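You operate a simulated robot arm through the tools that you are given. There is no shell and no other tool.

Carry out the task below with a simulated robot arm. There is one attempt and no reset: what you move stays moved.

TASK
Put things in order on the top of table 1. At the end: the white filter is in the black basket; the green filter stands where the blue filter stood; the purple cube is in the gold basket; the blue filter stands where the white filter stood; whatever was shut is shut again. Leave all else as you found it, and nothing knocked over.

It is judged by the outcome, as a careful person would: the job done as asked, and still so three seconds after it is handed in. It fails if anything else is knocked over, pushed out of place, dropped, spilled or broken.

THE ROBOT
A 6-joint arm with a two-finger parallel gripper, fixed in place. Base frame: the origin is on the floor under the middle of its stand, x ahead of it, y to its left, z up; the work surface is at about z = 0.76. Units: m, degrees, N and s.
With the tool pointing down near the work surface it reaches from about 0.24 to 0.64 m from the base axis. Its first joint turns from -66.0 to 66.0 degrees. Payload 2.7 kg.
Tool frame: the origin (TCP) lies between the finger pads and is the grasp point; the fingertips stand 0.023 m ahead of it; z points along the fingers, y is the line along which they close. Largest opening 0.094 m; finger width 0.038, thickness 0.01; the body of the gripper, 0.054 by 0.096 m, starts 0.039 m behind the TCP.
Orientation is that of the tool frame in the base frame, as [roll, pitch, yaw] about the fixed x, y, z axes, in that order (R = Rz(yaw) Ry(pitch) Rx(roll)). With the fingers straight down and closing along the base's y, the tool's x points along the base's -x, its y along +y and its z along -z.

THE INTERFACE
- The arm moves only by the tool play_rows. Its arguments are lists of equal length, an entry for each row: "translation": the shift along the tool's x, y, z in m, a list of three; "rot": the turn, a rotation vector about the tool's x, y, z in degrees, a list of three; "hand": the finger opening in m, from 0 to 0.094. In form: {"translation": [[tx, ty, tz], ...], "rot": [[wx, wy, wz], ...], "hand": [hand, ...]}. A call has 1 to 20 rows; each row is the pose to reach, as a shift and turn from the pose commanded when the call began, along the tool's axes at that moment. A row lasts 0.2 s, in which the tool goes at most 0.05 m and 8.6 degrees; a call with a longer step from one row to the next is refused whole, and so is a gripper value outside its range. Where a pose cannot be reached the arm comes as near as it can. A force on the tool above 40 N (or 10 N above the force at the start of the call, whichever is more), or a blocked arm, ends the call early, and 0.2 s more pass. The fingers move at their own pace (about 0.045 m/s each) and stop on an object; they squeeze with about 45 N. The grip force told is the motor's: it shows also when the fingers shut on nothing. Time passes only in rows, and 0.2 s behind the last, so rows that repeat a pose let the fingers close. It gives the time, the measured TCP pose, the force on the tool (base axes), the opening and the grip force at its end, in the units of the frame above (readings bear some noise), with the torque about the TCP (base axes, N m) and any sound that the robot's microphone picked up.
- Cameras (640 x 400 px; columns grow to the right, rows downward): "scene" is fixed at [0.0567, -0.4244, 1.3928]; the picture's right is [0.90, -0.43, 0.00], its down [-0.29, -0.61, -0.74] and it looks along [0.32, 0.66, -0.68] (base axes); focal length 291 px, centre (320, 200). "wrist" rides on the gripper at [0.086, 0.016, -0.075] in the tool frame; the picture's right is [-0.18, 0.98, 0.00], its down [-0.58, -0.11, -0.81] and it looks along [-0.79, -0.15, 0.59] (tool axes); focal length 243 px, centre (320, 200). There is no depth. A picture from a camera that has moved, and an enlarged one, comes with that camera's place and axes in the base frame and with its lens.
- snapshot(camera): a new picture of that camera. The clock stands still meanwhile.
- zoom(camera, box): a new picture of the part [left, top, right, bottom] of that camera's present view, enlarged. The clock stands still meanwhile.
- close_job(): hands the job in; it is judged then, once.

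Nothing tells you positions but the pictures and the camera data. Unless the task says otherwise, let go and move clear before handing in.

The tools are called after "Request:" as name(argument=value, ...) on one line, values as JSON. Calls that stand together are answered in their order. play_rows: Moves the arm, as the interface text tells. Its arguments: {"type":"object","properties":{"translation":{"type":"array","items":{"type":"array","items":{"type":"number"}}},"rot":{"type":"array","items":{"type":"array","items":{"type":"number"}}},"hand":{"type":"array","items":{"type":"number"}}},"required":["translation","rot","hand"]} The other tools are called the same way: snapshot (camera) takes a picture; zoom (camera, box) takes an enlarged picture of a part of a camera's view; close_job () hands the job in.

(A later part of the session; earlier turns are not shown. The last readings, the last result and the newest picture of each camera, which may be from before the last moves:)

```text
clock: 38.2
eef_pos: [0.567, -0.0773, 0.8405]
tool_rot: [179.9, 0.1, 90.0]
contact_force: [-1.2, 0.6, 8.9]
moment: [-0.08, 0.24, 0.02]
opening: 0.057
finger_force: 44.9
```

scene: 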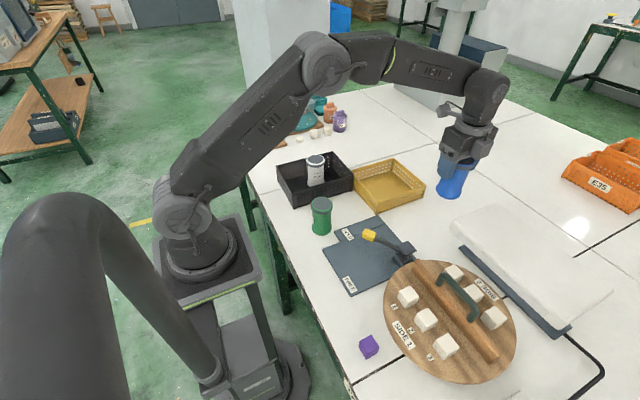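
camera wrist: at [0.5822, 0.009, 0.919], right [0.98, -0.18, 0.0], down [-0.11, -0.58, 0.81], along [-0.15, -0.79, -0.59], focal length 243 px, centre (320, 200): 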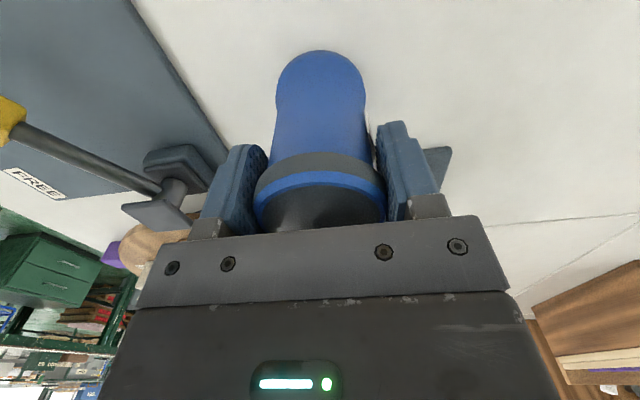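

The blue filter now touches the table, with about 9 N of upward force. I'm opening the fingers.

Request:
play_rows(translation=[[0, 0, -0.0005], [0, 0, -0.0005], [0, 0, -0.0005], [0, 0, -0.0005], [0, 0, -0.0005], [0, 0, -0.0005]], rot=[[0, 0, 0], [0, 0, 0], [0, 0, 0], [0, 0, 0], [0, 0, 0], [0, 0, 0]], hand=[0.045, 0.06, 0.07, 0.08, 0.09, 0.09])

Request:
snapshot(camera="wrist")

Request:
zoom(camera="scene", box=[380, 170, 508, 250])

```text
clock: 39.6
eef_pos: [0.5667, -0.0782, 0.8402]
tool_rot: [179.9, 0.0, 89.9]
contact_force: [0.5, 0.7, -0.5]
moment: [-0.01, 0.0, 0.03]
opening: 0.0898
finger_force: 0.0
```

```text
taken
camera wrist: at [0.5816, 0.0093, 0.9146], right [0.98, -0.18, 0.0], down [-0.11, -0.58, 0.81], along [-0.15, -0.79, -0.59], focal length 243 px, centre (320, 200)
```

wrist: 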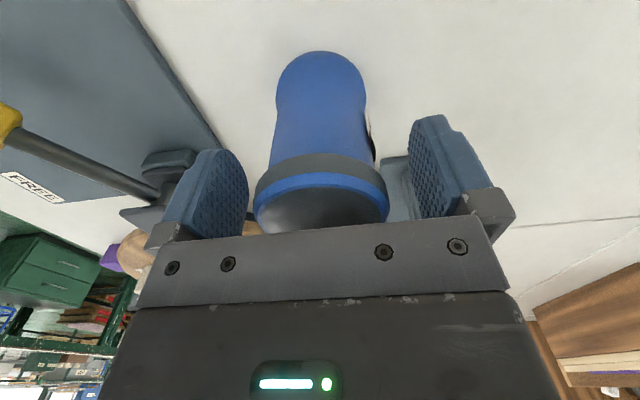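

```text
5.00 times, centred on (444, 210) of scene
camera zoom: at [0.0567, -0.4244, 1.3928], right [0.9, -0.43, 0.0], down [-0.29, -0.61, -0.74], along [0.32, 0.66, -0.68], focal length 1455 px, centre (-300, 150)
```

zoom: 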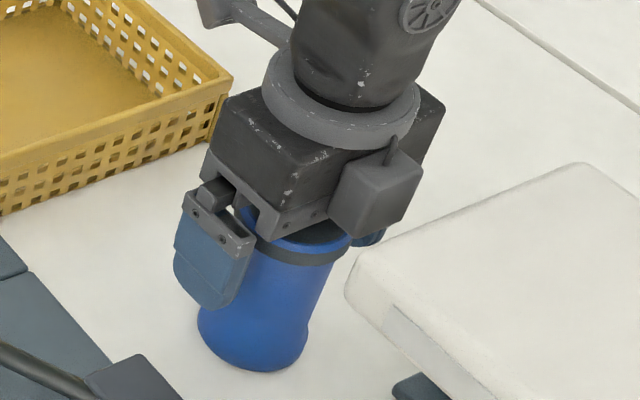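

The blue filter's footprint now matches the white filter's old one almost pixel for pixel. I'm rising straight up and moving over towards the green filter with yaw 180.

Request:
play_rows(translation=[[0, 0, -0.01], [0, 0, -0.035], [0, 0, -0.07], [0, 0, -0.11], [0, 0, -0.14], [0, 0, -0.15], [0.005, -0.007, -0.15], [0.014, -0.022, -0.15], [0.027, -0.042, -0.15], [0.041, -0.064, -0.15], [0.055, -0.086, -0.15], [0.07, -0.108, -0.15], [0.084, -0.13, -0.15], [0.098, -0.153, -0.15], [0.112, -0.175, -0.15], [0.126, -0.197, -0.15], [0.139, -0.216, -0.15], [0.149, -0.231, -0.15], [0.155, -0.241, -0.15], [0.158, -0.246, -0.15]], rot=[[0, 0, 0], [0, 0, 0], [0, 0, 0], [0, 0, 0], [0, 0, 0], [0, 0, 0], [0, 0, -2.7], [0, 0, -8.1], [0, 0, -15.3], [0, 0, -23.4], [0, 0, -31.5], [0, 0, -39.6], [0, 0, -47.7], [0, 0, -55.8], [0, 0, -63.9], [0, 0, -72], [0, 0, -79.2], [0, 0, -84.6], [0, 0, -88.2], [0, 0, -90]], hand=[0.092, 0.094, 0.094, 0.094, 0.094, 0.094, 0.094, 0.094, 0.094, 0.094, 0.094, 0.094, 0.094, 0.094, 0.094, 0.094, 0.094, 0.094, 0.094, 0.094])

Request:
snapshot(camera="wrist")

Request:
snapshot(camera="scene")

```text
clock: 43.8
eef_pos: [0.3209, 0.0798, 0.9898]
tool_rot: [-180.0, 0.0, -179.9]
contact_force: [-0.7, 0.0, -0.3]
moment: [-0.01, 0.03, -0.02]
opening: 0.0938
finger_force: 0.1
```

```text
taken
camera wrist: at [0.2329, 0.0962, 1.0653], right [0.18, 0.98, 0.0], down [0.58, -0.11, 0.81], along [0.79, -0.15, -0.59], focal length 243 px, centre (320, 200)
```

wrist: 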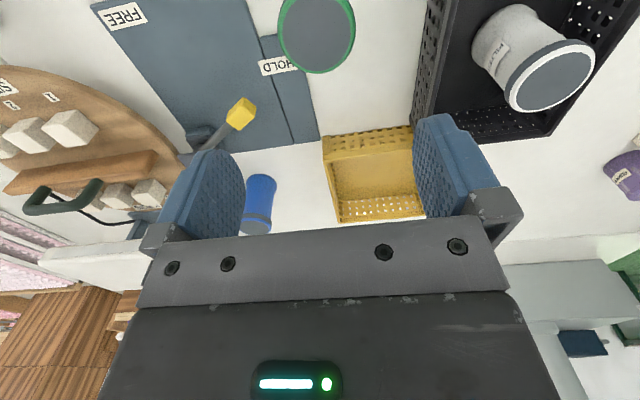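

```text
taken
```

scene: 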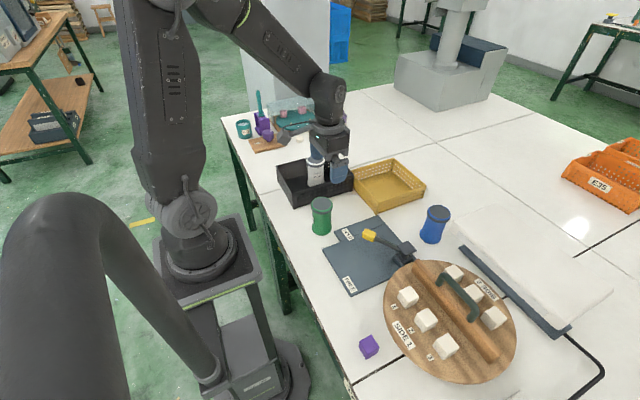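

The green filter comes out at (0.303, 0.081), which agrees with the first estimate. I'm moving right above it at z 0.94.

Request:
play_rows(translation=[[0.005, 0, 0.01], [0.012, 0.001, 0.027], [0.016, 0.001, 0.042], [0.018, 0.001, 0.05], [0.018, 0.001, 0.05]], rot=[[0, 0, 0], [0, 0, 0], [0, 0, 0], [0, 0, 0], [0, 0, 0]], hand=[0.094, 0.094, 0.094, 0.094, 0.094])

Request:
snapshot(camera="wrist")

Request:
zoom(camera="scene", box=[260, 150, 388, 250])

```text
clock: 45.0
eef_pos: [0.301, 0.0806, 0.9385]
tool_rot: [-180.0, 0.0, -180.0]
contact_force: [0.7, 0.2, 0.6]
moment: [-0.01, 0.01, -0.05]
opening: 0.0939
finger_force: 0.1
```

```text
taken
camera wrist: at [0.2152, 0.0975, 1.0141], right [0.18, 0.98, 0.0], down [0.58, -0.11, 0.81], along [0.79, -0.15, -0.59], focal length 243 px, centre (320, 200)
```

wrist: 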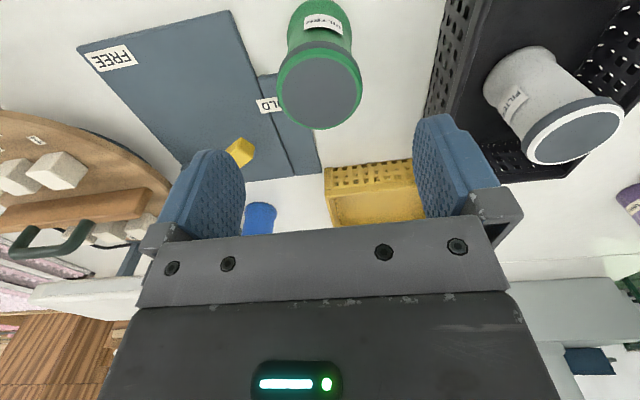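

```text
4.00 times, centred on (324, 200) of scene
camera zoom: at [0.0567, -0.4244, 1.3928], right [0.9, -0.43, 0.0], down [-0.29, -0.61, -0.74], along [0.32, 0.66, -0.68], focal length 1164 px, centre (304, 200)
```

zoom: 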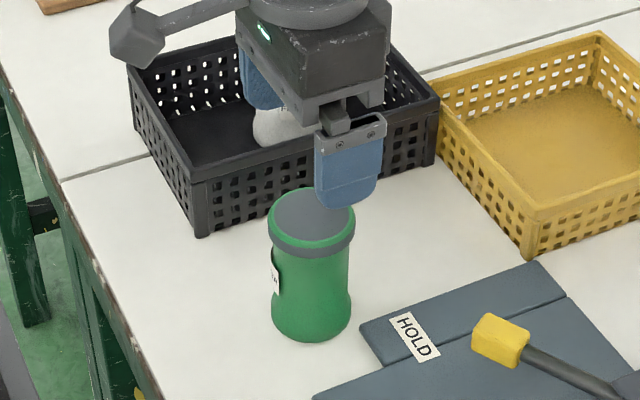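

The green filter sits at the same place in the picture as the blue one did, so it is centred. I'm descending to z ≈ 0.8395.

Request:
play_rows(translation=[[0.001, 0, 0.01], [0.002, 0, 0.03], [0.002, 0, 0.055], [0.002, 0, 0.075], [0.002, 0, 0.089], [0.002, 0, 0.096], [0.002, 0, 0.099]], rot=[[0, 0, 0], [0, 0, 0], [0, 0, 0], [0, 0, 0], [0, 0, 0], [0, 0, 0], [0, 0, 0]], hand=[0.094, 0.094, 0.094, 0.094, 0.094, 0.094, 0.094])

Request:
snapshot(camera="wrist")

Request:
zoom(camera="scene", box=[260, 150, 388, 250])

```text
clock: 46.6
eef_pos: [0.2982, 0.0788, 0.8383]
tool_rot: [-180.0, -0.1, -180.0]
contact_force: [-0.4, 0.3, 0.7]
moment: [0.02, 0.03, 0.01]
opening: 0.0941
finger_force: 0.1
```

```text
taken
camera wrist: at [0.2126, 0.0956, 0.9144], right [0.18, 0.98, 0.0], down [0.58, -0.11, 0.81], along [0.79, -0.15, -0.59], focal length 243 px, centre (320, 200)
```

wrist: 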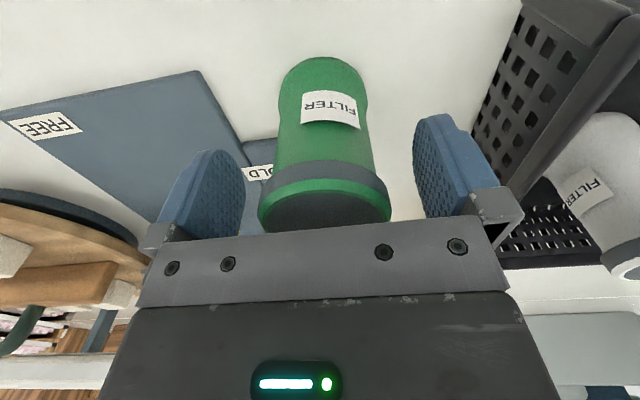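

```text
4.00 times, centred on (324, 200) of scene
camera zoom: at [0.0567, -0.4244, 1.3928], right [0.9, -0.43, 0.0], down [-0.29, -0.61, -0.74], along [0.32, 0.66, -0.68], focal length 1164 px, centre (304, 200)
```

zoom: 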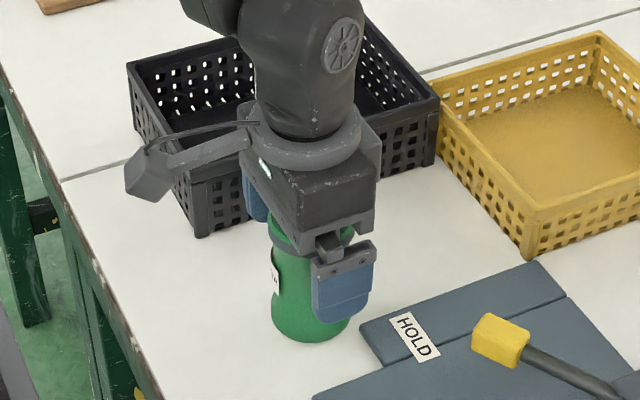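

The green filter is well between the fingers, sitting about 4 mm further along tool -x than the blue one did. I'll correct for that when placing it, and I'm closing the grip now.

Request:
play_rows(translation=[[0, 0, 0], [0, 0, 0], [0, 0, 0], [0, 0, 0], [0, 0, 0], [0, 0, 0]], rot=[[0, 0, 0], [0, 0, 0], [0, 0, 0], [0, 0, 0], [0, 0, 0], [0, 0, 0]], hand=[0.08, 0.065, 0.05, 0.04, 0.035, 0.035])

Request:
snapshot(camera="wrist")

```text
clock: 48.0
eef_pos: [0.2995, 0.0785, 0.8382]
tool_rot: [180.0, 0.0, -180.0]
contact_force: [0.3, 0.4, 0.5]
moment: [0.0, 0.0, 0.02]
opening: 0.0567
finger_force: 44.5
```

```text
taken
camera wrist: at [0.2126, 0.0956, 0.9145], right [0.18, 0.98, 0.0], down [0.58, -0.11, 0.81], along [0.79, -0.15, -0.59], focal length 243 px, centre (320, 200)
```

wrist: 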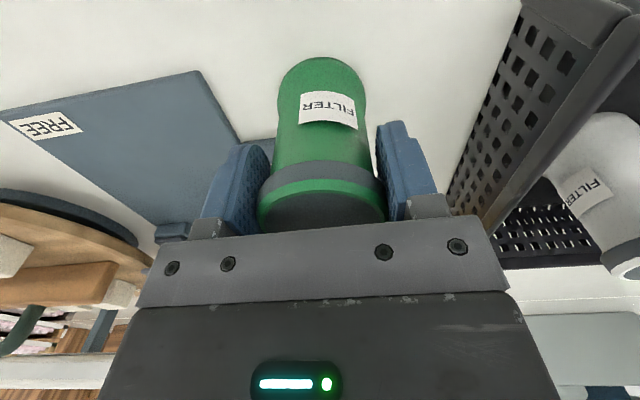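

The grip holds. I'm lifting the green filter straight up.

Request:
play_rows(translation=[[0, 0, -0.005], [0, 0, -0.015], [0, 0, -0.035], [0, 0, -0.065], [0, 0, -0.095], [0, 0, -0.125], [0, 0, -0.15], [0, 0, -0.165], [0, 0, -0.17], [0, 0, -0.17]], rot=[[0, 0, 0], [0, 0, 0], [0, 0, 0], [0, 0, 0], [0, 0, 0], [0, 0, 0], [0, 0, 0], [0, 0, 0], [0, 0, 0], [0, 0, 0]], hand=[0.035, 0.035, 0.035, 0.035, 0.035, 0.035, 0.035, 0.035, 0.035, 0.035])

Request:
snapshot(camera="wrist")

Request:
snapshot(camera="scene")

```text
clock: 50.2
eef_pos: [0.2992, 0.0815, 1.0085]
tool_rot: [180.0, 0.0, 180.0]
contact_force: [0.0, -0.7, -0.9]
moment: [0.03, 0.0, 0.01]
opening: 0.057
finger_force: 44.8
```

```text
taken
camera wrist: at [0.2127, 0.0974, 1.0852], right [0.18, 0.98, 0.0], down [0.58, -0.11, 0.81], along [0.79, -0.15, -0.59], focal length 243 px, centre (320, 200)
```

wrist: 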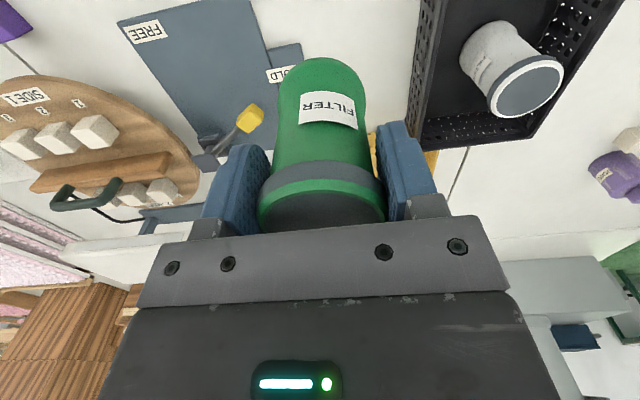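

```text
taken
```

scene: 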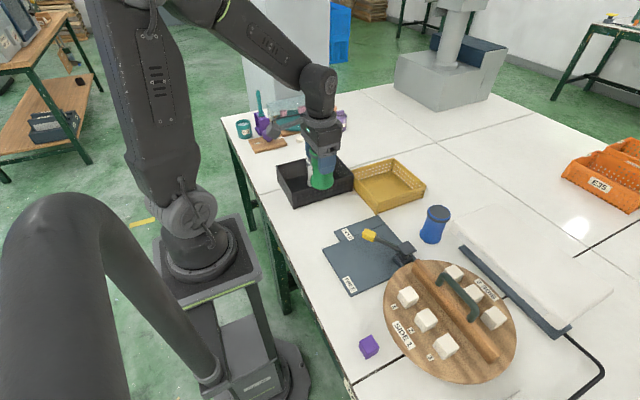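

The green filter is up and steady. I'm carrying it over the black basket to above the blue filter's old place, about (0.3245, 0.454) for the tool, turning to yaw -90.

Request:
play_rows(translation=[[-0.001, 0.011, 0], [-0.002, 0.034, 0], [-0.004, 0.064, 0], [-0.007, 0.097, 0], [-0.009, 0.131, 0], [-0.011, 0.165, 0], [-0.014, 0.198, 0], [-0.016, 0.232, 0], [-0.018, 0.266, 0], [-0.02, 0.299, 0], [-0.022, 0.329, 0], [-0.024, 0.352, 0], [-0.025, 0.367, 0], [-0.0255, 0.374, 0], [-0.0255, 0.374, 0]], rot=[[0, 0, -2.7], [0, 0, -8.1], [0, 0, -15.3], [0, 0, -23.4], [0, 0, -31.5], [0, 0, -39.6], [0, 0, -47.7], [0, 0, -55.8], [0, 0, -63.9], [0, 0, -72], [0, 0, -79.2], [0, 0, -84.6], [0, 0, -88.2], [0, 0, -90], [0, 0, -90]], hand=[0.035, 0.035, 0.035, 0.035, 0.035, 0.035, 0.035, 0.035, 0.035, 0.035, 0.035, 0.035, 0.035, 0.035, 0.035])

Request:
snapshot(camera="wrist")

Request:
snapshot(camera="scene")

```text
clock: 53.4
eef_pos: [0.3247, 0.4561, 1.0088]
tool_rot: [179.9, 0.0, -89.9]
contact_force: [0.2, 0.1, -1.5]
moment: [0.03, 0.0, 0.01]
opening: 0.0567
finger_force: 44.9
```

```text
taken
camera wrist: at [0.3087, 0.3692, 1.0844], right [-0.98, 0.18, 0.0], down [0.11, 0.58, 0.81], along [0.15, 0.79, -0.59], focal length 243 px, centre (320, 200)
```

wrist: 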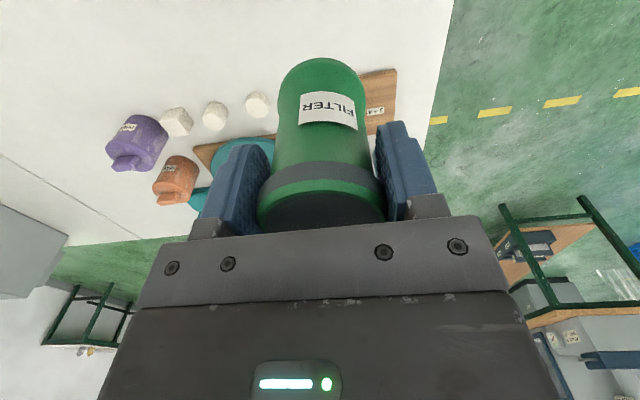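

```text
taken
```

scene: 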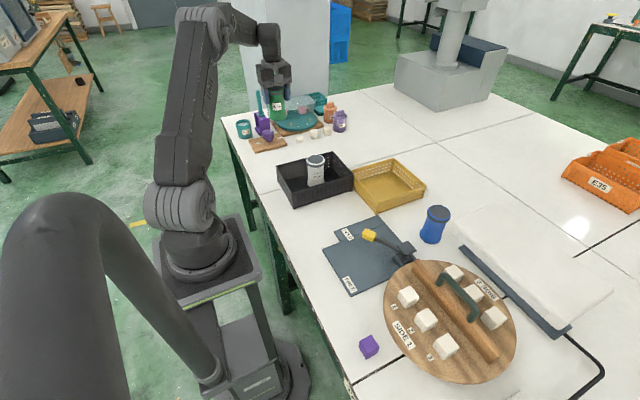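

The green filter is above the spot. I'm lowering it to about 5 mm above the table with a 1.5 mm correction.

Request:
play_rows(translation=[[0.001, 0, 0.01], [0.0015, 0, 0.035], [0.0015, 0, 0.07], [0.0015, 0, 0.105], [0.0015, 0, 0.135], [0.0015, 0, 0.153], [0.0015, 0, 0.161], [0.0015, 0, 0.165], [0.0015, 0, 0.165]], rot=[[0, 0, 0], [0, 0, 0], [0, 0, 0], [0, 0, 0], [0, 0, 0], [0, 0, 0], [0, 0, 0], [0, 0, 0], [0, 0, 0]], hand=[0.035, 0.035, 0.035, 0.035, 0.035, 0.035, 0.035, 0.035, 0.035])

Request:
snapshot(camera="wrist")

Request:
zoom(camera="scene", box=[225, 90, 353, 170])

```text
clock: 55.4
eef_pos: [0.3239, 0.4531, 0.8447]
tool_rot: [180.0, 0.0, -90.1]
contact_force: [0.6, -1.2, -1.6]
moment: [-0.01, 0.01, 0.02]
opening: 0.0566
finger_force: 44.8
```

```text
taken
camera wrist: at [0.308, 0.3677, 0.9203], right [-0.98, 0.18, 0.0], down [0.11, 0.58, 0.81], along [0.15, 0.79, -0.59], focal length 243 px, centre (320, 200)
```

wrist: 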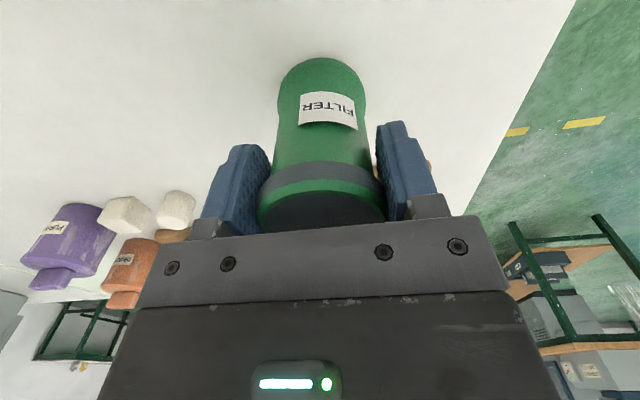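

```text
5.00 times, centred on (289, 130) of scene
camera zoom: at [0.0567, -0.4244, 1.3928], right [0.9, -0.43, 0.0], down [-0.29, -0.61, -0.73], along [0.32, 0.66, -0.68], focal length 1455 px, centre (475, 550)
```

zoom: 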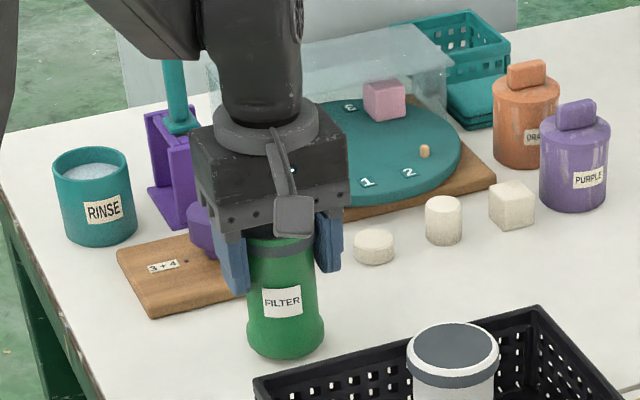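

The green base lines up with the blue filter's old footprint in the scene picture. I'm setting it down slowly.

Request:
play_rows(translation=[[0, 0, 0.0015], [0, 0, 0.003], [0, 0, 0.0045], [0, 0, 0.0055], [0, 0, 0.0055]], rot=[[0, 0, 0], [0, 0, 0], [0, 0, 0], [0, 0, 0], [0, 0, 0]], hand=[0.035, 0.035, 0.035, 0.035, 0.035])

```text
clock: 56.6
eef_pos: [0.3251, 0.4541, 0.8385]
tool_rot: [180.0, 0.1, -90.0]
contact_force: [-0.9, -0.3, 2.9]
moment: [-0.08, 0.17, 0.04]
opening: 0.0566
finger_force: 45.2
```

Contact is just beginning. I'm lowering half a millimetre more and opening the fingers.

Request:
play_rows(translation=[[0, 0, 0.0004], [0, 0, 0.0004], [0, 0, 0.0002], [0, 0, 0.0002], [0, 0, 0.0002], [0, 0, 0.0002], [0, 0, 0.0002]], rot=[[0, 0, 0], [0, 0, 0], [0, 0, 0], [0, 0, 0], [0, 0, 0], [0, 0, 0], [0, 0, 0]], hand=[0.035, 0.045, 0.06, 0.07, 0.08, 0.09, 0.09])

Request:
snapshot(camera="wrist")

Request:
zoom(camera="scene", box=[225, 90, 353, 170])

```text
clock: 58.2
eef_pos: [0.3245, 0.4536, 0.8383]
tool_rot: [-179.9, 0.1, -90.0]
contact_force: [-0.8, -0.4, -0.4]
moment: [-0.02, 0.0, -0.01]
opening: 0.0902
finger_force: 0.1
```

```text
taken
camera wrist: at [0.3085, 0.3675, 0.914], right [-0.98, 0.18, 0.0], down [0.11, 0.58, 0.81], along [0.15, 0.79, -0.59], focal length 243 px, centre (320, 200)
```

wrist: 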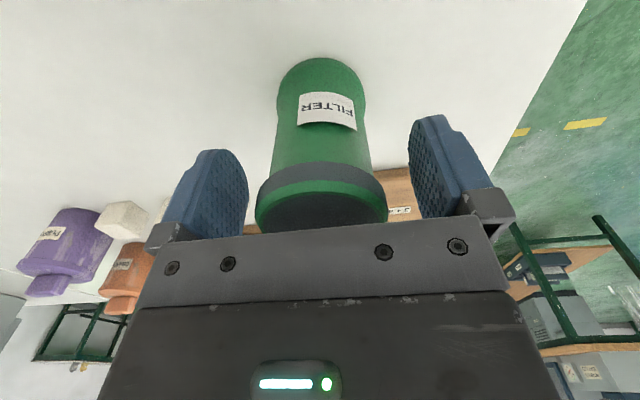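

```text
5.00 times, centred on (289, 130) of scene
camera zoom: at [0.0567, -0.4244, 1.3928], right [0.9, -0.43, 0.0], down [-0.29, -0.61, -0.74], along [0.32, 0.66, -0.68], focal length 1455 px, centre (475, 550)
```

zoom: 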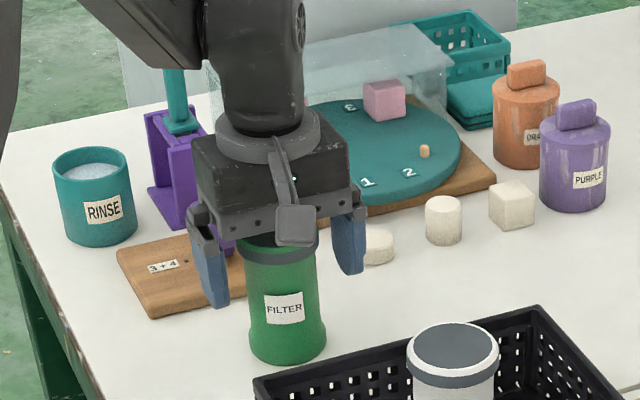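

The green filter stands where the blue one was. I'm rising clear and heading back towards the middle, turning to yaw 180, on the way to the purple cube.

Request:
play_rows(translation=[[0, 0, -0.01], [0, 0, -0.035], [0, 0, -0.075], [0, 0, -0.12], [0, 0, -0.155], [0, 0, -0.17], [0.011, -0.002, -0.17], [0.032, -0.007, -0.17], [0.06, -0.013, -0.17], [0.092, -0.02, -0.17], [0.124, -0.026, -0.17], [0.156, -0.033, -0.17], [0.188, -0.04, -0.17], [0.219, -0.047, -0.17], [0.251, -0.054, -0.17], [0.283, -0.06, -0.17], [0.312, -0.066, -0.17], [0.333, -0.071, -0.17], [0.347, -0.074, -0.17], [0.354, -0.0755, -0.17]], rot=[[0, 0, 0], [0, 0, 0], [0, 0, 0], [0, 0, 0], [0, 0, 0], [0, 0, 0], [0, 0, 2.7], [0, 0, 8.1], [0, 0, 15.3], [0, 0, 23.4], [0, 0, 31.5], [0, 0, 39.6], [0, 0, 47.7], [0, 0, 55.8], [0, 0, 63.9], [0, 0, 72], [0, 0, 79.2], [0, 0, 84.6], [0, 0, 88.2], [0, 0, 90]], hand=[0.092, 0.094, 0.094, 0.094, 0.094, 0.094, 0.094, 0.094, 0.094, 0.094, 0.094, 0.094, 0.094, 0.094, 0.094, 0.094, 0.094, 0.094, 0.094, 0.094])

Request:
snapshot(camera="scene")

Request:
zoom(camera="scene", box=[225, 90, 353, 170])

```text
clock: 62.4
eef_pos: [0.3999, 0.0989, 1.0099]
tool_rot: [-180.0, 0.0, -180.0]
contact_force: [0.6, 0.5, -0.2]
moment: [0.01, 0.01, -0.02]
opening: 0.0941
finger_force: 0.0
```

```text
taken
```

scene: 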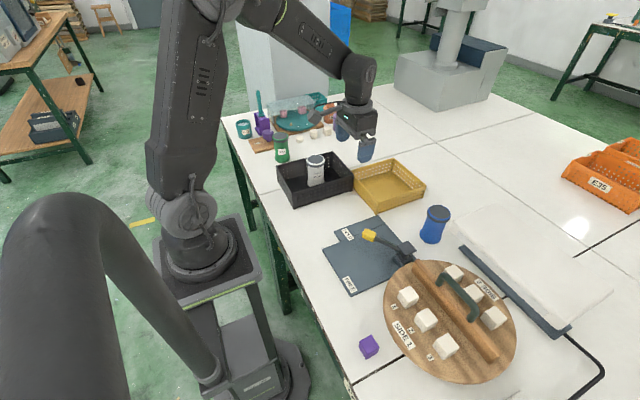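

```text
5.00 times, centred on (289, 130) of scene
camera zoom: at [0.0567, -0.4244, 1.3928], right [0.9, -0.43, 0.0], down [-0.29, -0.61, -0.74], along [0.32, 0.66, -0.68], focal length 1455 px, centre (475, 550)
```

zoom: 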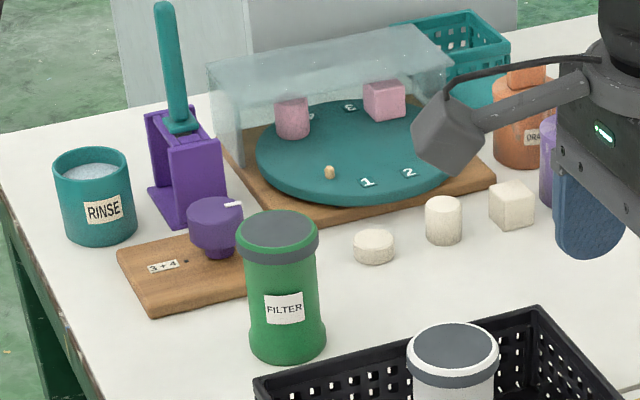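

The green filter matches the blue filter's original place, and nothing near it was disturbed. I'm now moving above the purple cube at about (0.2455, -0.257), z 0.95.

Request:
play_rows(translation=[[0.006, -0.014, 0.002], [0.017, -0.039, 0.007], [0.031, -0.071, 0.012], [0.046, -0.107, 0.018], [0.062, -0.142, 0.024], [0.077, -0.178, 0.03], [0.092, -0.214, 0.036], [0.108, -0.249, 0.042], [0.123, -0.285, 0.048], [0.136, -0.313, 0.053], [0.145, -0.335, 0.056], [0.151, -0.349, 0.059], [0.154, -0.356, 0.06], [0.154, -0.356, 0.06]], rot=[[0, 0, 0], [0, 0, 0], [0, 0, 0], [0, 0, 0], [0, 0, 0], [0, 0, 0], [0, 0, 0], [0, 0, 0], [0, 0, 0], [0, 0, 0], [0, 0, 0], [0, 0, 0], [0, 0, 0], [0, 0, 0]], hand=[0.09, 0.085, 0.08, 0.075, 0.07, 0.065, 0.062, 0.06, 0.06, 0.06, 0.06, 0.06, 0.06, 0.06])

Request:
snapshot(camera="wrist")

Request:
snapshot(camera="scene")

```text
clock: 65.4
eef_pos: [0.2471, -0.2554, 0.9483]
tool_rot: [180.0, 0.0, -179.9]
contact_force: [0.0, -0.4, 0.3]
moment: [0.04, 0.02, 0.01]
opening: 0.0601
finger_force: 0.0
```

```text
taken
camera wrist: at [0.1605, -0.2385, 1.0243], right [0.18, 0.98, 0.0], down [0.58, -0.11, 0.81], along [0.79, -0.15, -0.59], focal length 243 px, centre (320, 200)
```

wrist: 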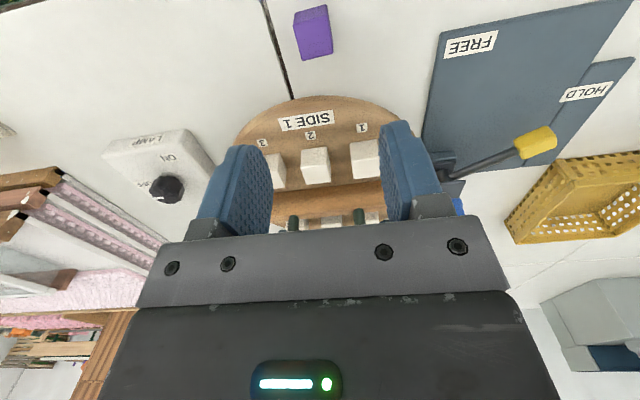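

```text
taken
```

scene: 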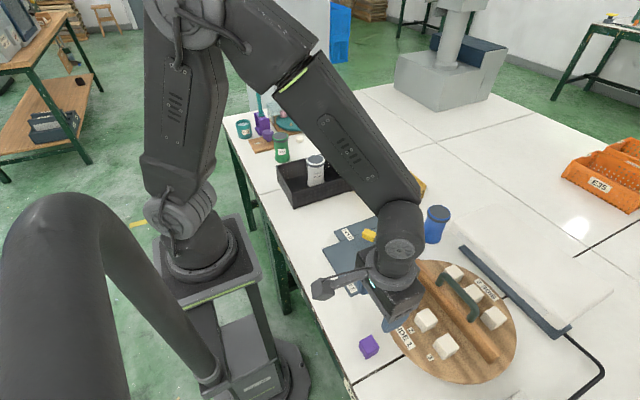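

I see the purple cube at the top of the wrist picture. I'm enlarging it to measure its position and turn.

Request:
zoom(camera="wrist", box=[264, 0, 392, 80])

Request:
zoom(camera="scene", box=[340, 260, 500, 390])

```text
5.00 times, centred on (328, 40) of wrist
camera zoom: at [0.1605, -0.2385, 1.0243], right [0.18, 0.98, 0.0], down [0.58, -0.11, 0.81], along [0.79, -0.15, -0.59], focal length 1213 px, centre (280, 1000)
```

zoom: 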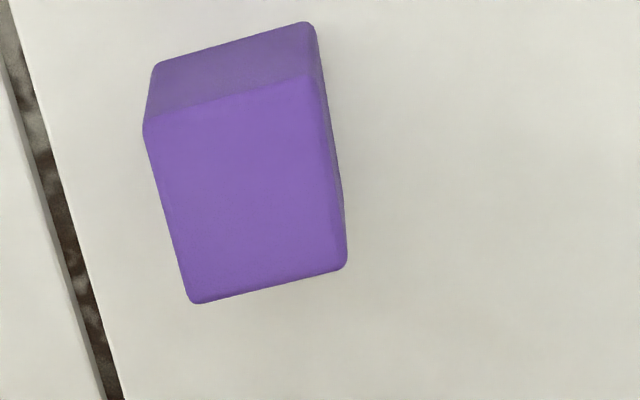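

```text
3.08 times, centred on (420, 325) of scene
camera zoom: at [0.0567, -0.4244, 1.3928], right [0.9, -0.43, 0.0], down [-0.29, -0.61, -0.74], along [0.32, 0.66, -0.68], focal length 895 px, centre (12, -185)
```

zoom: 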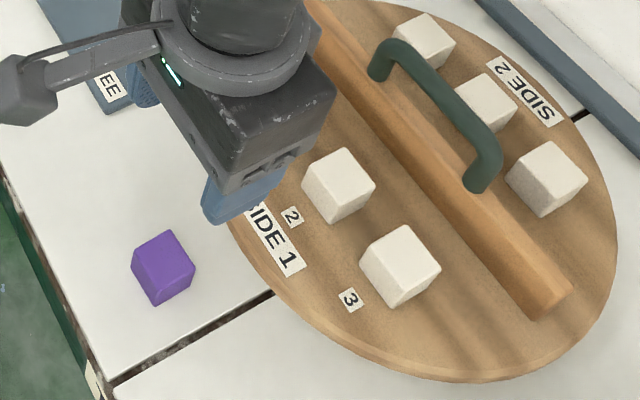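

The cube measures about 29 mm a side, centred at about (0.2445, -0.259), turned about 2.5°. It is roughly 4 cm from the round board. I'm lowering to z 0.83 above it with that small correction.

Request:
play_rows(translation=[[0.001, -0.002, 0.01], [0.0023, -0.0036, 0.03], [0.0023, -0.0036, 0.055], [0.0023, -0.0036, 0.08], [0.0023, -0.0036, 0.1], [0.0023, -0.0036, 0.113], [0.0023, -0.0036, 0.118], [0.0023, -0.0036, 0.118]], rot=[[0, 0, -1], [0, 0, -2.5], [0, 0, -2.5], [0, 0, -2.5], [0, 0, -2.5], [0, 0, -2.5], [0, 0, -2.5], [0, 0, -2.5]], hand=[0.06, 0.06, 0.06, 0.06, 0.06, 0.06, 0.06, 0.06])

Request:
snapshot(camera="wrist")

Request:
zoom(camera="scene", box=[310, 270, 470, 390])

```text
clock: 67.2
eef_pos: [0.2434, -0.2598, 0.8304]
tool_rot: [179.9, 0.1, -177.5]
contact_force: [-0.3, 0.5, 0.4]
moment: [-0.04, 0.04, -0.02]
opening: 0.0602
finger_force: 0.1
```

```text
taken
camera wrist: at [0.157, -0.247, 0.9068], right [0.14, 0.99, 0.0], down [0.59, -0.08, 0.81], along [0.8, -0.11, -0.59], focal length 243 px, centre (320, 200)
```

wrist: 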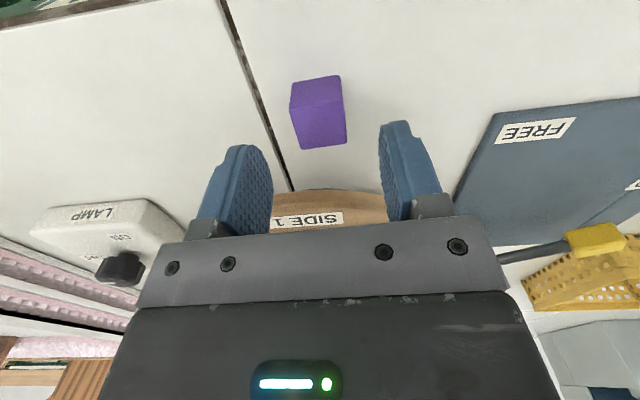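

```text
3.33 times, centred on (390, 330) of scene
camera zoom: at [0.0567, -0.4244, 1.3928], right [0.9, -0.43, 0.0], down [-0.29, -0.61, -0.74], along [0.32, 0.66, -0.68], focal length 970 px, centre (87, -233)
```

zoom: 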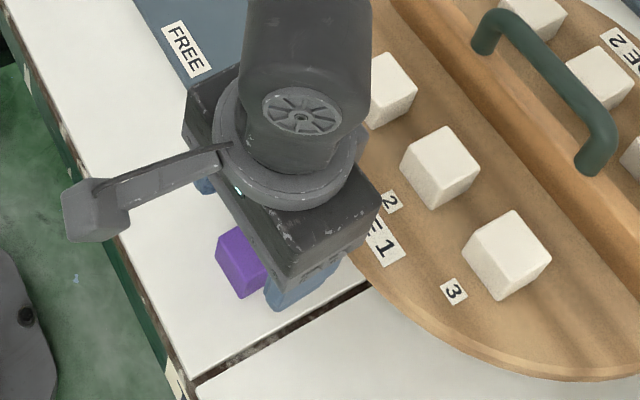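

The cube is centred between the fingers at (0.2443, -0.259). I'm descending so the fingertips stop about 4 mm above the table.

Request:
play_rows(translation=[[0, 0, 0.008], [0, 0, 0.018], [0, 0, 0.028], [0, 0, 0.036], [0, 0, 0.041], [0, 0, 0.043], [0, 0, 0.043]], rot=[[0, 0, 0], [0, 0, 0], [0, 0, 0], [0, 0, 0], [0, 0, 0], [0, 0, 0], [0, 0, 0]], hand=[0.06, 0.06, 0.06, 0.06, 0.06, 0.06, 0.06])

Request:
snapshot(camera="wrist")

Request:
zoom(camera="scene", box=[310, 270, 470, 390])

```text
clock: 68.8
eef_pos: [0.2442, -0.2613, 0.7868]
tool_rot: [-180.0, -0.1, -177.5]
contact_force: [1.0, 0.6, 0.2]
moment: [-0.01, 0.01, 0.0]
opening: 0.06
finger_force: 0.0
```

```text
taken
camera wrist: at [0.1571, -0.2474, 0.863], right [0.14, 0.99, 0.0], down [0.59, -0.08, 0.81], along [0.8, -0.11, -0.59], focal length 243 px, centre (320, 200)
```

wrist: 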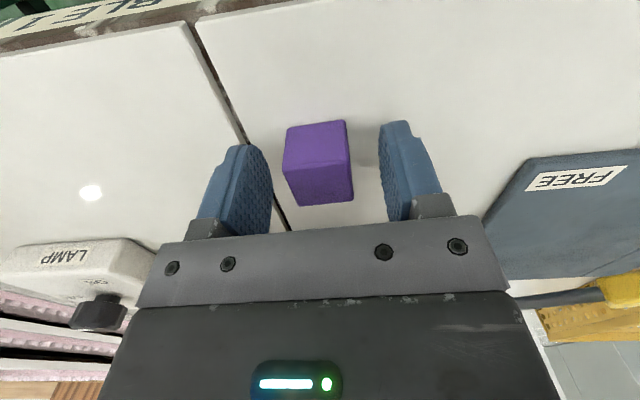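

```text
3.33 times, centred on (390, 330) of scene
camera zoom: at [0.0567, -0.4244, 1.3928], right [0.9, -0.43, 0.0], down [-0.29, -0.61, -0.74], along [0.32, 0.66, -0.68], focal length 970 px, centre (87, -233)
```

zoom: 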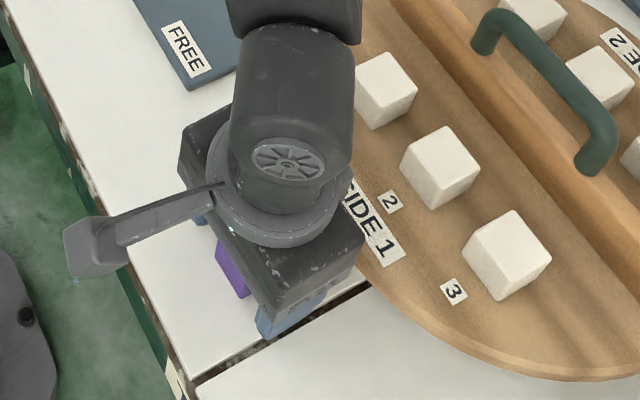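

The cube sits between the fingers with nothing else in the way. I'm closing the grip.

Request:
play_rows(translation=[[0, 0, 0], [0, 0, 0], [0, 0, 0], [0, 0, 0], [0, 0, 0], [0, 0, 0]], rot=[[0, 0, 0], [0, 0, 0], [0, 0, 0], [0, 0, 0], [0, 0, 0], [0, 0, 0]], hand=[0.045, 0.035, 0.025, 0.018, 0.015, 0.015])

Request:
snapshot(camera="wrist")

```text
clock: 70.2
eef_pos: [0.2449, -0.2605, 0.7867]
tool_rot: [-179.9, 0.0, -177.6]
contact_force: [-0.5, -0.8, 0.3]
moment: [-0.01, 0.0, 0.01]
opening: 0.029
finger_force: 44.8
```

```text
taken
camera wrist: at [0.1571, -0.2473, 0.863], right [0.14, 0.99, 0.0], down [0.59, -0.08, 0.81], along [0.8, -0.11, -0.59], focal length 243 px, centre (320, 200)
```

wrist: 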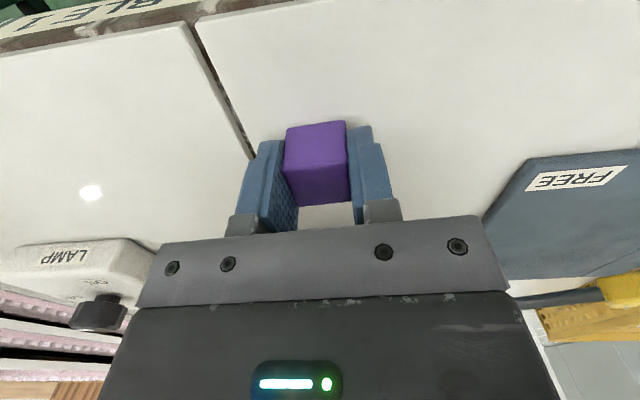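

The cube is held at 29 mm opening. I'm lifting it straight up.

Request:
play_rows(translation=[[0, 0, -0.005], [0, 0, -0.015], [0, 0, -0.035], [0, 0, -0.065], [0, 0, -0.1], [0, 0, -0.135], [0, 0, -0.165], [0, 0, -0.185], [0, 0, -0.195], [0, 0, -0.195]], rot=[[0, 0, 0], [0, 0, 0], [0, 0, 0], [0, 0, 0], [0, 0, 0], [0, 0, 0], [0, 0, 0], [0, 0, 0], [0, 0, 0], [0, 0, 0]], hand=[0.015, 0.015, 0.015, 0.015, 0.015, 0.015, 0.015, 0.015, 0.015, 0.015])

Request:
snapshot(camera="wrist")

Request:
snapshot(camera="scene")

```text
clock: 72.4
eef_pos: [0.2433, -0.2605, 0.9809]
tool_rot: [180.0, 0.0, -177.5]
contact_force: [-0.3, -0.4, -0.4]
moment: [0.0, -0.01, 0.02]
opening: 0.029
finger_force: 44.8
```

```text
taken
camera wrist: at [0.1567, -0.2462, 1.057], right [0.14, 0.99, 0.0], down [0.59, -0.08, 0.81], along [0.8, -0.11, -0.59], focal length 243 px, centre (320, 200)
```

wrist: 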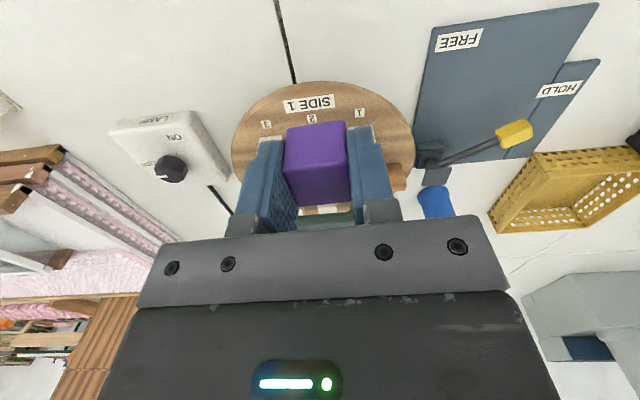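

```text
taken
```

scene: 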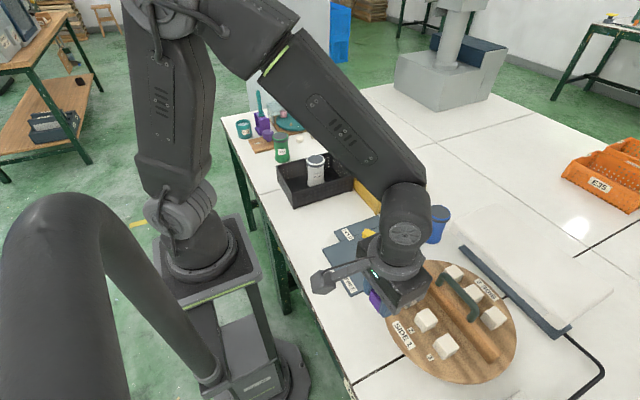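

The cube is up and held firmly. I'm carrying it at z 0.98 to above the middle of the gold basket, about (0.56, 0.135).

Request:
play_rows(translation=[[-0.01, 0.011, 0], [-0.027, 0.031, 0], [-0.05, 0.057, 0], [-0.077, 0.088, 0], [-0.103, 0.118, 0], [-0.13, 0.149, 0], [-0.157, 0.179, 0], [-0.183, 0.21, 0], [-0.21, 0.24, 0], [-0.237, 0.271, 0], [-0.264, 0.301, 0], [-0.287, 0.328, 0], [-0.307, 0.351, 0], [-0.32, 0.366, 0], [-0.33, 0.377, 0], [-0.3336, 0.3813, 0], [-0.3336, 0.3813, 0]], rot=[[0, 0, 0.2], [0, 0, 0.4], [0, 0, 0.6], [0, 0, 0.8], [0, 0, 1.0], [0, 0, 1.2], [0, 0, 1.4], [0, 0, 1.6], [0, 0, 1.8], [0, 0, 2.0], [0, 0, 2.2], [0, 0, 2.3], [0, 0, 2.4], [0, 0, 2.5], [0, 0, 2.5], [0, 0, 2.5], [0, 0, 2.5]], hand=[0.015, 0.015, 0.015, 0.015, 0.015, 0.015, 0.015, 0.015, 0.015, 0.015, 0.015, 0.015, 0.015, 0.015, 0.015, 0.015, 0.015])

Request:
snapshot(camera="wrist")

Request:
snapshot(camera="scene")

```text
clock: 76.0
eef_pos: [0.5612, 0.1357, 0.9808]
tool_rot: [180.0, 0.1, -179.9]
contact_force: [0.0, 1.1, -0.8]
moment: [0.06, -0.01, 0.02]
opening: 0.0292
finger_force: 45.2
```

```text
taken
camera wrist: at [0.474, 0.1526, 1.0569], right [0.18, 0.98, 0.0], down [0.58, -0.11, 0.81], along [0.79, -0.15, -0.59], focal length 243 px, centre (320, 200)
```

wrist: 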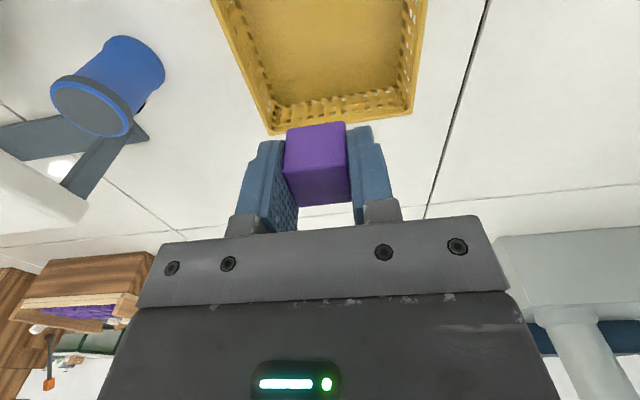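

```text
taken
```

scene: 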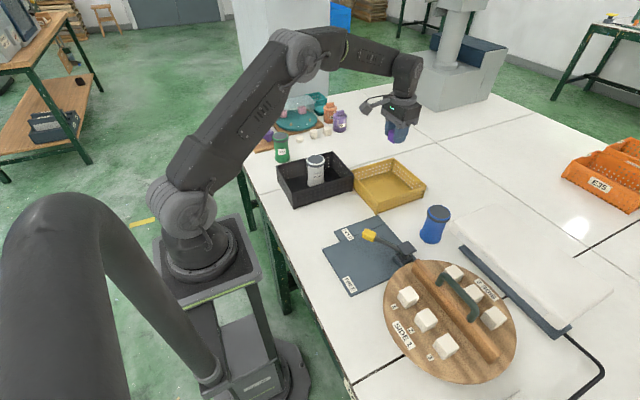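

The cube is over the middle of the gold basket, which spans x 0.475–0.652 and y 0.058–0.224. I'm lowering it to just above the basket floor.

Request:
play_rows(translation=[[0, 0.002, 0.01], [0, 0.004, 0.035], [0, 0.004, 0.07], [0, 0.004, 0.105], [0, 0.004, 0.135], [0, 0.004, 0.158], [0, 0.004, 0.173], [0, 0.004, 0.181], [0, 0.004, 0.184], [0, 0.004, 0.184]], rot=[[0, 0, 0], [0, 0, 0], [0, 0, 0], [0, 0, 0], [0, 0, 0], [0, 0, 0], [0, 0, 0], [0, 0, 0], [0, 0, 0], [0, 0, 0]], hand=[0.015, 0.015, 0.015, 0.015, 0.015, 0.015, 0.015, 0.015, 0.015, 0.015])

Request:
snapshot(camera="wrist")

Request:
zoom(camera="scene", box=[330, 120, 458, 220])

```text
clock: 78.2
eef_pos: [0.5633, 0.1391, 0.7975]
tool_rot: [179.9, 0.0, -179.9]
contact_force: [0.3, -0.5, -0.3]
moment: [-0.01, -0.01, -0.01]
opening: 0.0288
finger_force: 44.9
```

```text
taken
camera wrist: at [0.4743, 0.1554, 0.8743], right [0.18, 0.98, 0.0], down [0.58, -0.11, 0.81], along [0.79, -0.15, -0.59], focal length 243 px, centre (320, 200)
```

wrist: 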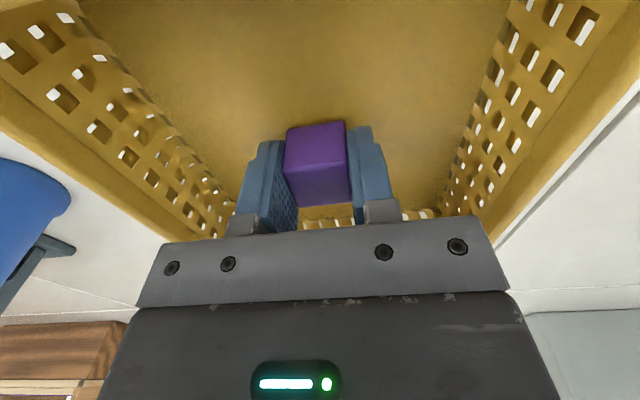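

```text
4.00 times, centred on (394, 170) of scene
camera zoom: at [0.0567, -0.4244, 1.3928], right [0.9, -0.43, 0.0], down [-0.29, -0.61, -0.74], along [0.32, 0.66, -0.68], focal length 1164 px, centre (24, 320)
```

zoom: 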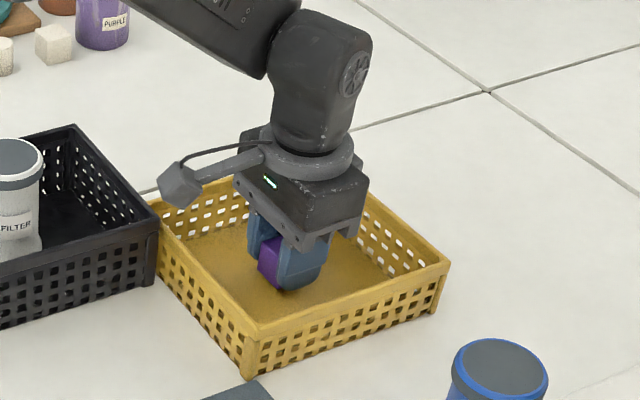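

The cube is inside the gold basket just above the floor. I'm lowering it in small steps until it touches.

Request:
play_rows(translation=[[0, 0, 0.002], [0, 0, 0.004], [0, 0, 0.006], [0, 0, 0.006]], rot=[[0, 0, 0], [0, 0, 0], [0, 0, 0], [0, 0, 0]], hand=[0.015, 0.015, 0.015, 0.015])

```text
clock: 79.2
eef_pos: [0.5609, 0.1391, 0.7925]
tool_rot: [-179.9, 0.0, 179.9]
contact_force: [0.4, -0.5, -0.2]
moment: [-0.03, 0.03, 0.01]
opening: 0.0291
finger_force: 45.2
```

Request:
play_rows(translation=[[0, 0, 0.001], [0, 0, 0.002], [0, 0, 0.002]], rot=[[0, 0, 0], [0, 0, 0], [0, 0, 0]], hand=[0.015, 0.015, 0.015])

```text
clock: 80.0
eef_pos: [0.5612, 0.1392, 0.7906]
tool_rot: [180.0, 0.0, 180.0]
contact_force: [0.0, 0.4, -0.2]
moment: [0.01, 0.01, -0.02]
opening: 0.029
finger_force: 45.4
```

There is still no contact at z 0.7906. I'm continuing by 1 mm steps.

Request:
play_rows(translation=[[0, 0, 0.0008], [0, 0, 0.0015], [0, 0, 0.0015]], rot=[[0, 0, 0], [0, 0, 0], [0, 0, 0]], hand=[0.015, 0.015, 0.015])

```text
clock: 80.8
eef_pos: [0.5613, 0.1408, 0.7914]
tool_rot: [180.0, 0.1, -179.9]
contact_force: [-0.4, -2.0, 9.0]
moment: [-0.08, 0.08, 0.05]
opening: 0.0288
finger_force: 44.6
```

The cube now rests on the basket floor with 9 N of upward force. I'm opening the fingers gently.

Request:
play_rows(translation=[[0, 0, -0.0005], [0, 0, -0.0005], [0, 0, -0.0005], [0, 0, -0.0005], [0, 0, -0.0005]], rot=[[0, 0, 0], [0, 0, 0], [0, 0, 0], [0, 0, 0], [0, 0, 0]], hand=[0.025, 0.035, 0.045, 0.055, 0.055])

Request:
snapshot(camera="wrist")

```text
clock: 82.0
eef_pos: [0.5612, 0.1412, 0.79]
tool_rot: [180.0, -0.1, -179.9]
contact_force: [0.6, 0.3, 0.1]
moment: [0.02, -0.01, -0.02]
opening: 0.0545
finger_force: 0.1
```

```text
taken
camera wrist: at [0.474, 0.1571, 0.866], right [0.18, 0.98, 0.0], down [0.58, -0.11, 0.81], along [0.79, -0.15, -0.59], focal length 243 px, centre (320, 200)
```

wrist: 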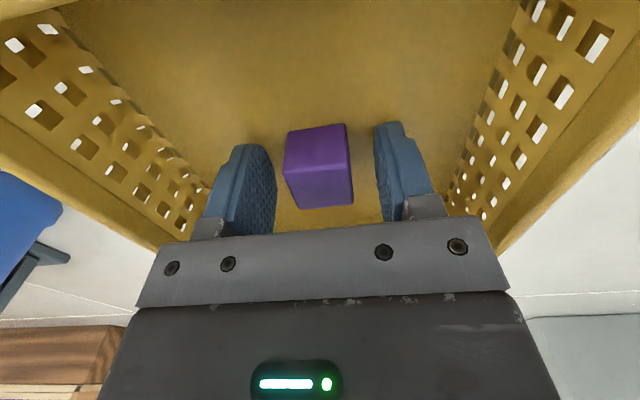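

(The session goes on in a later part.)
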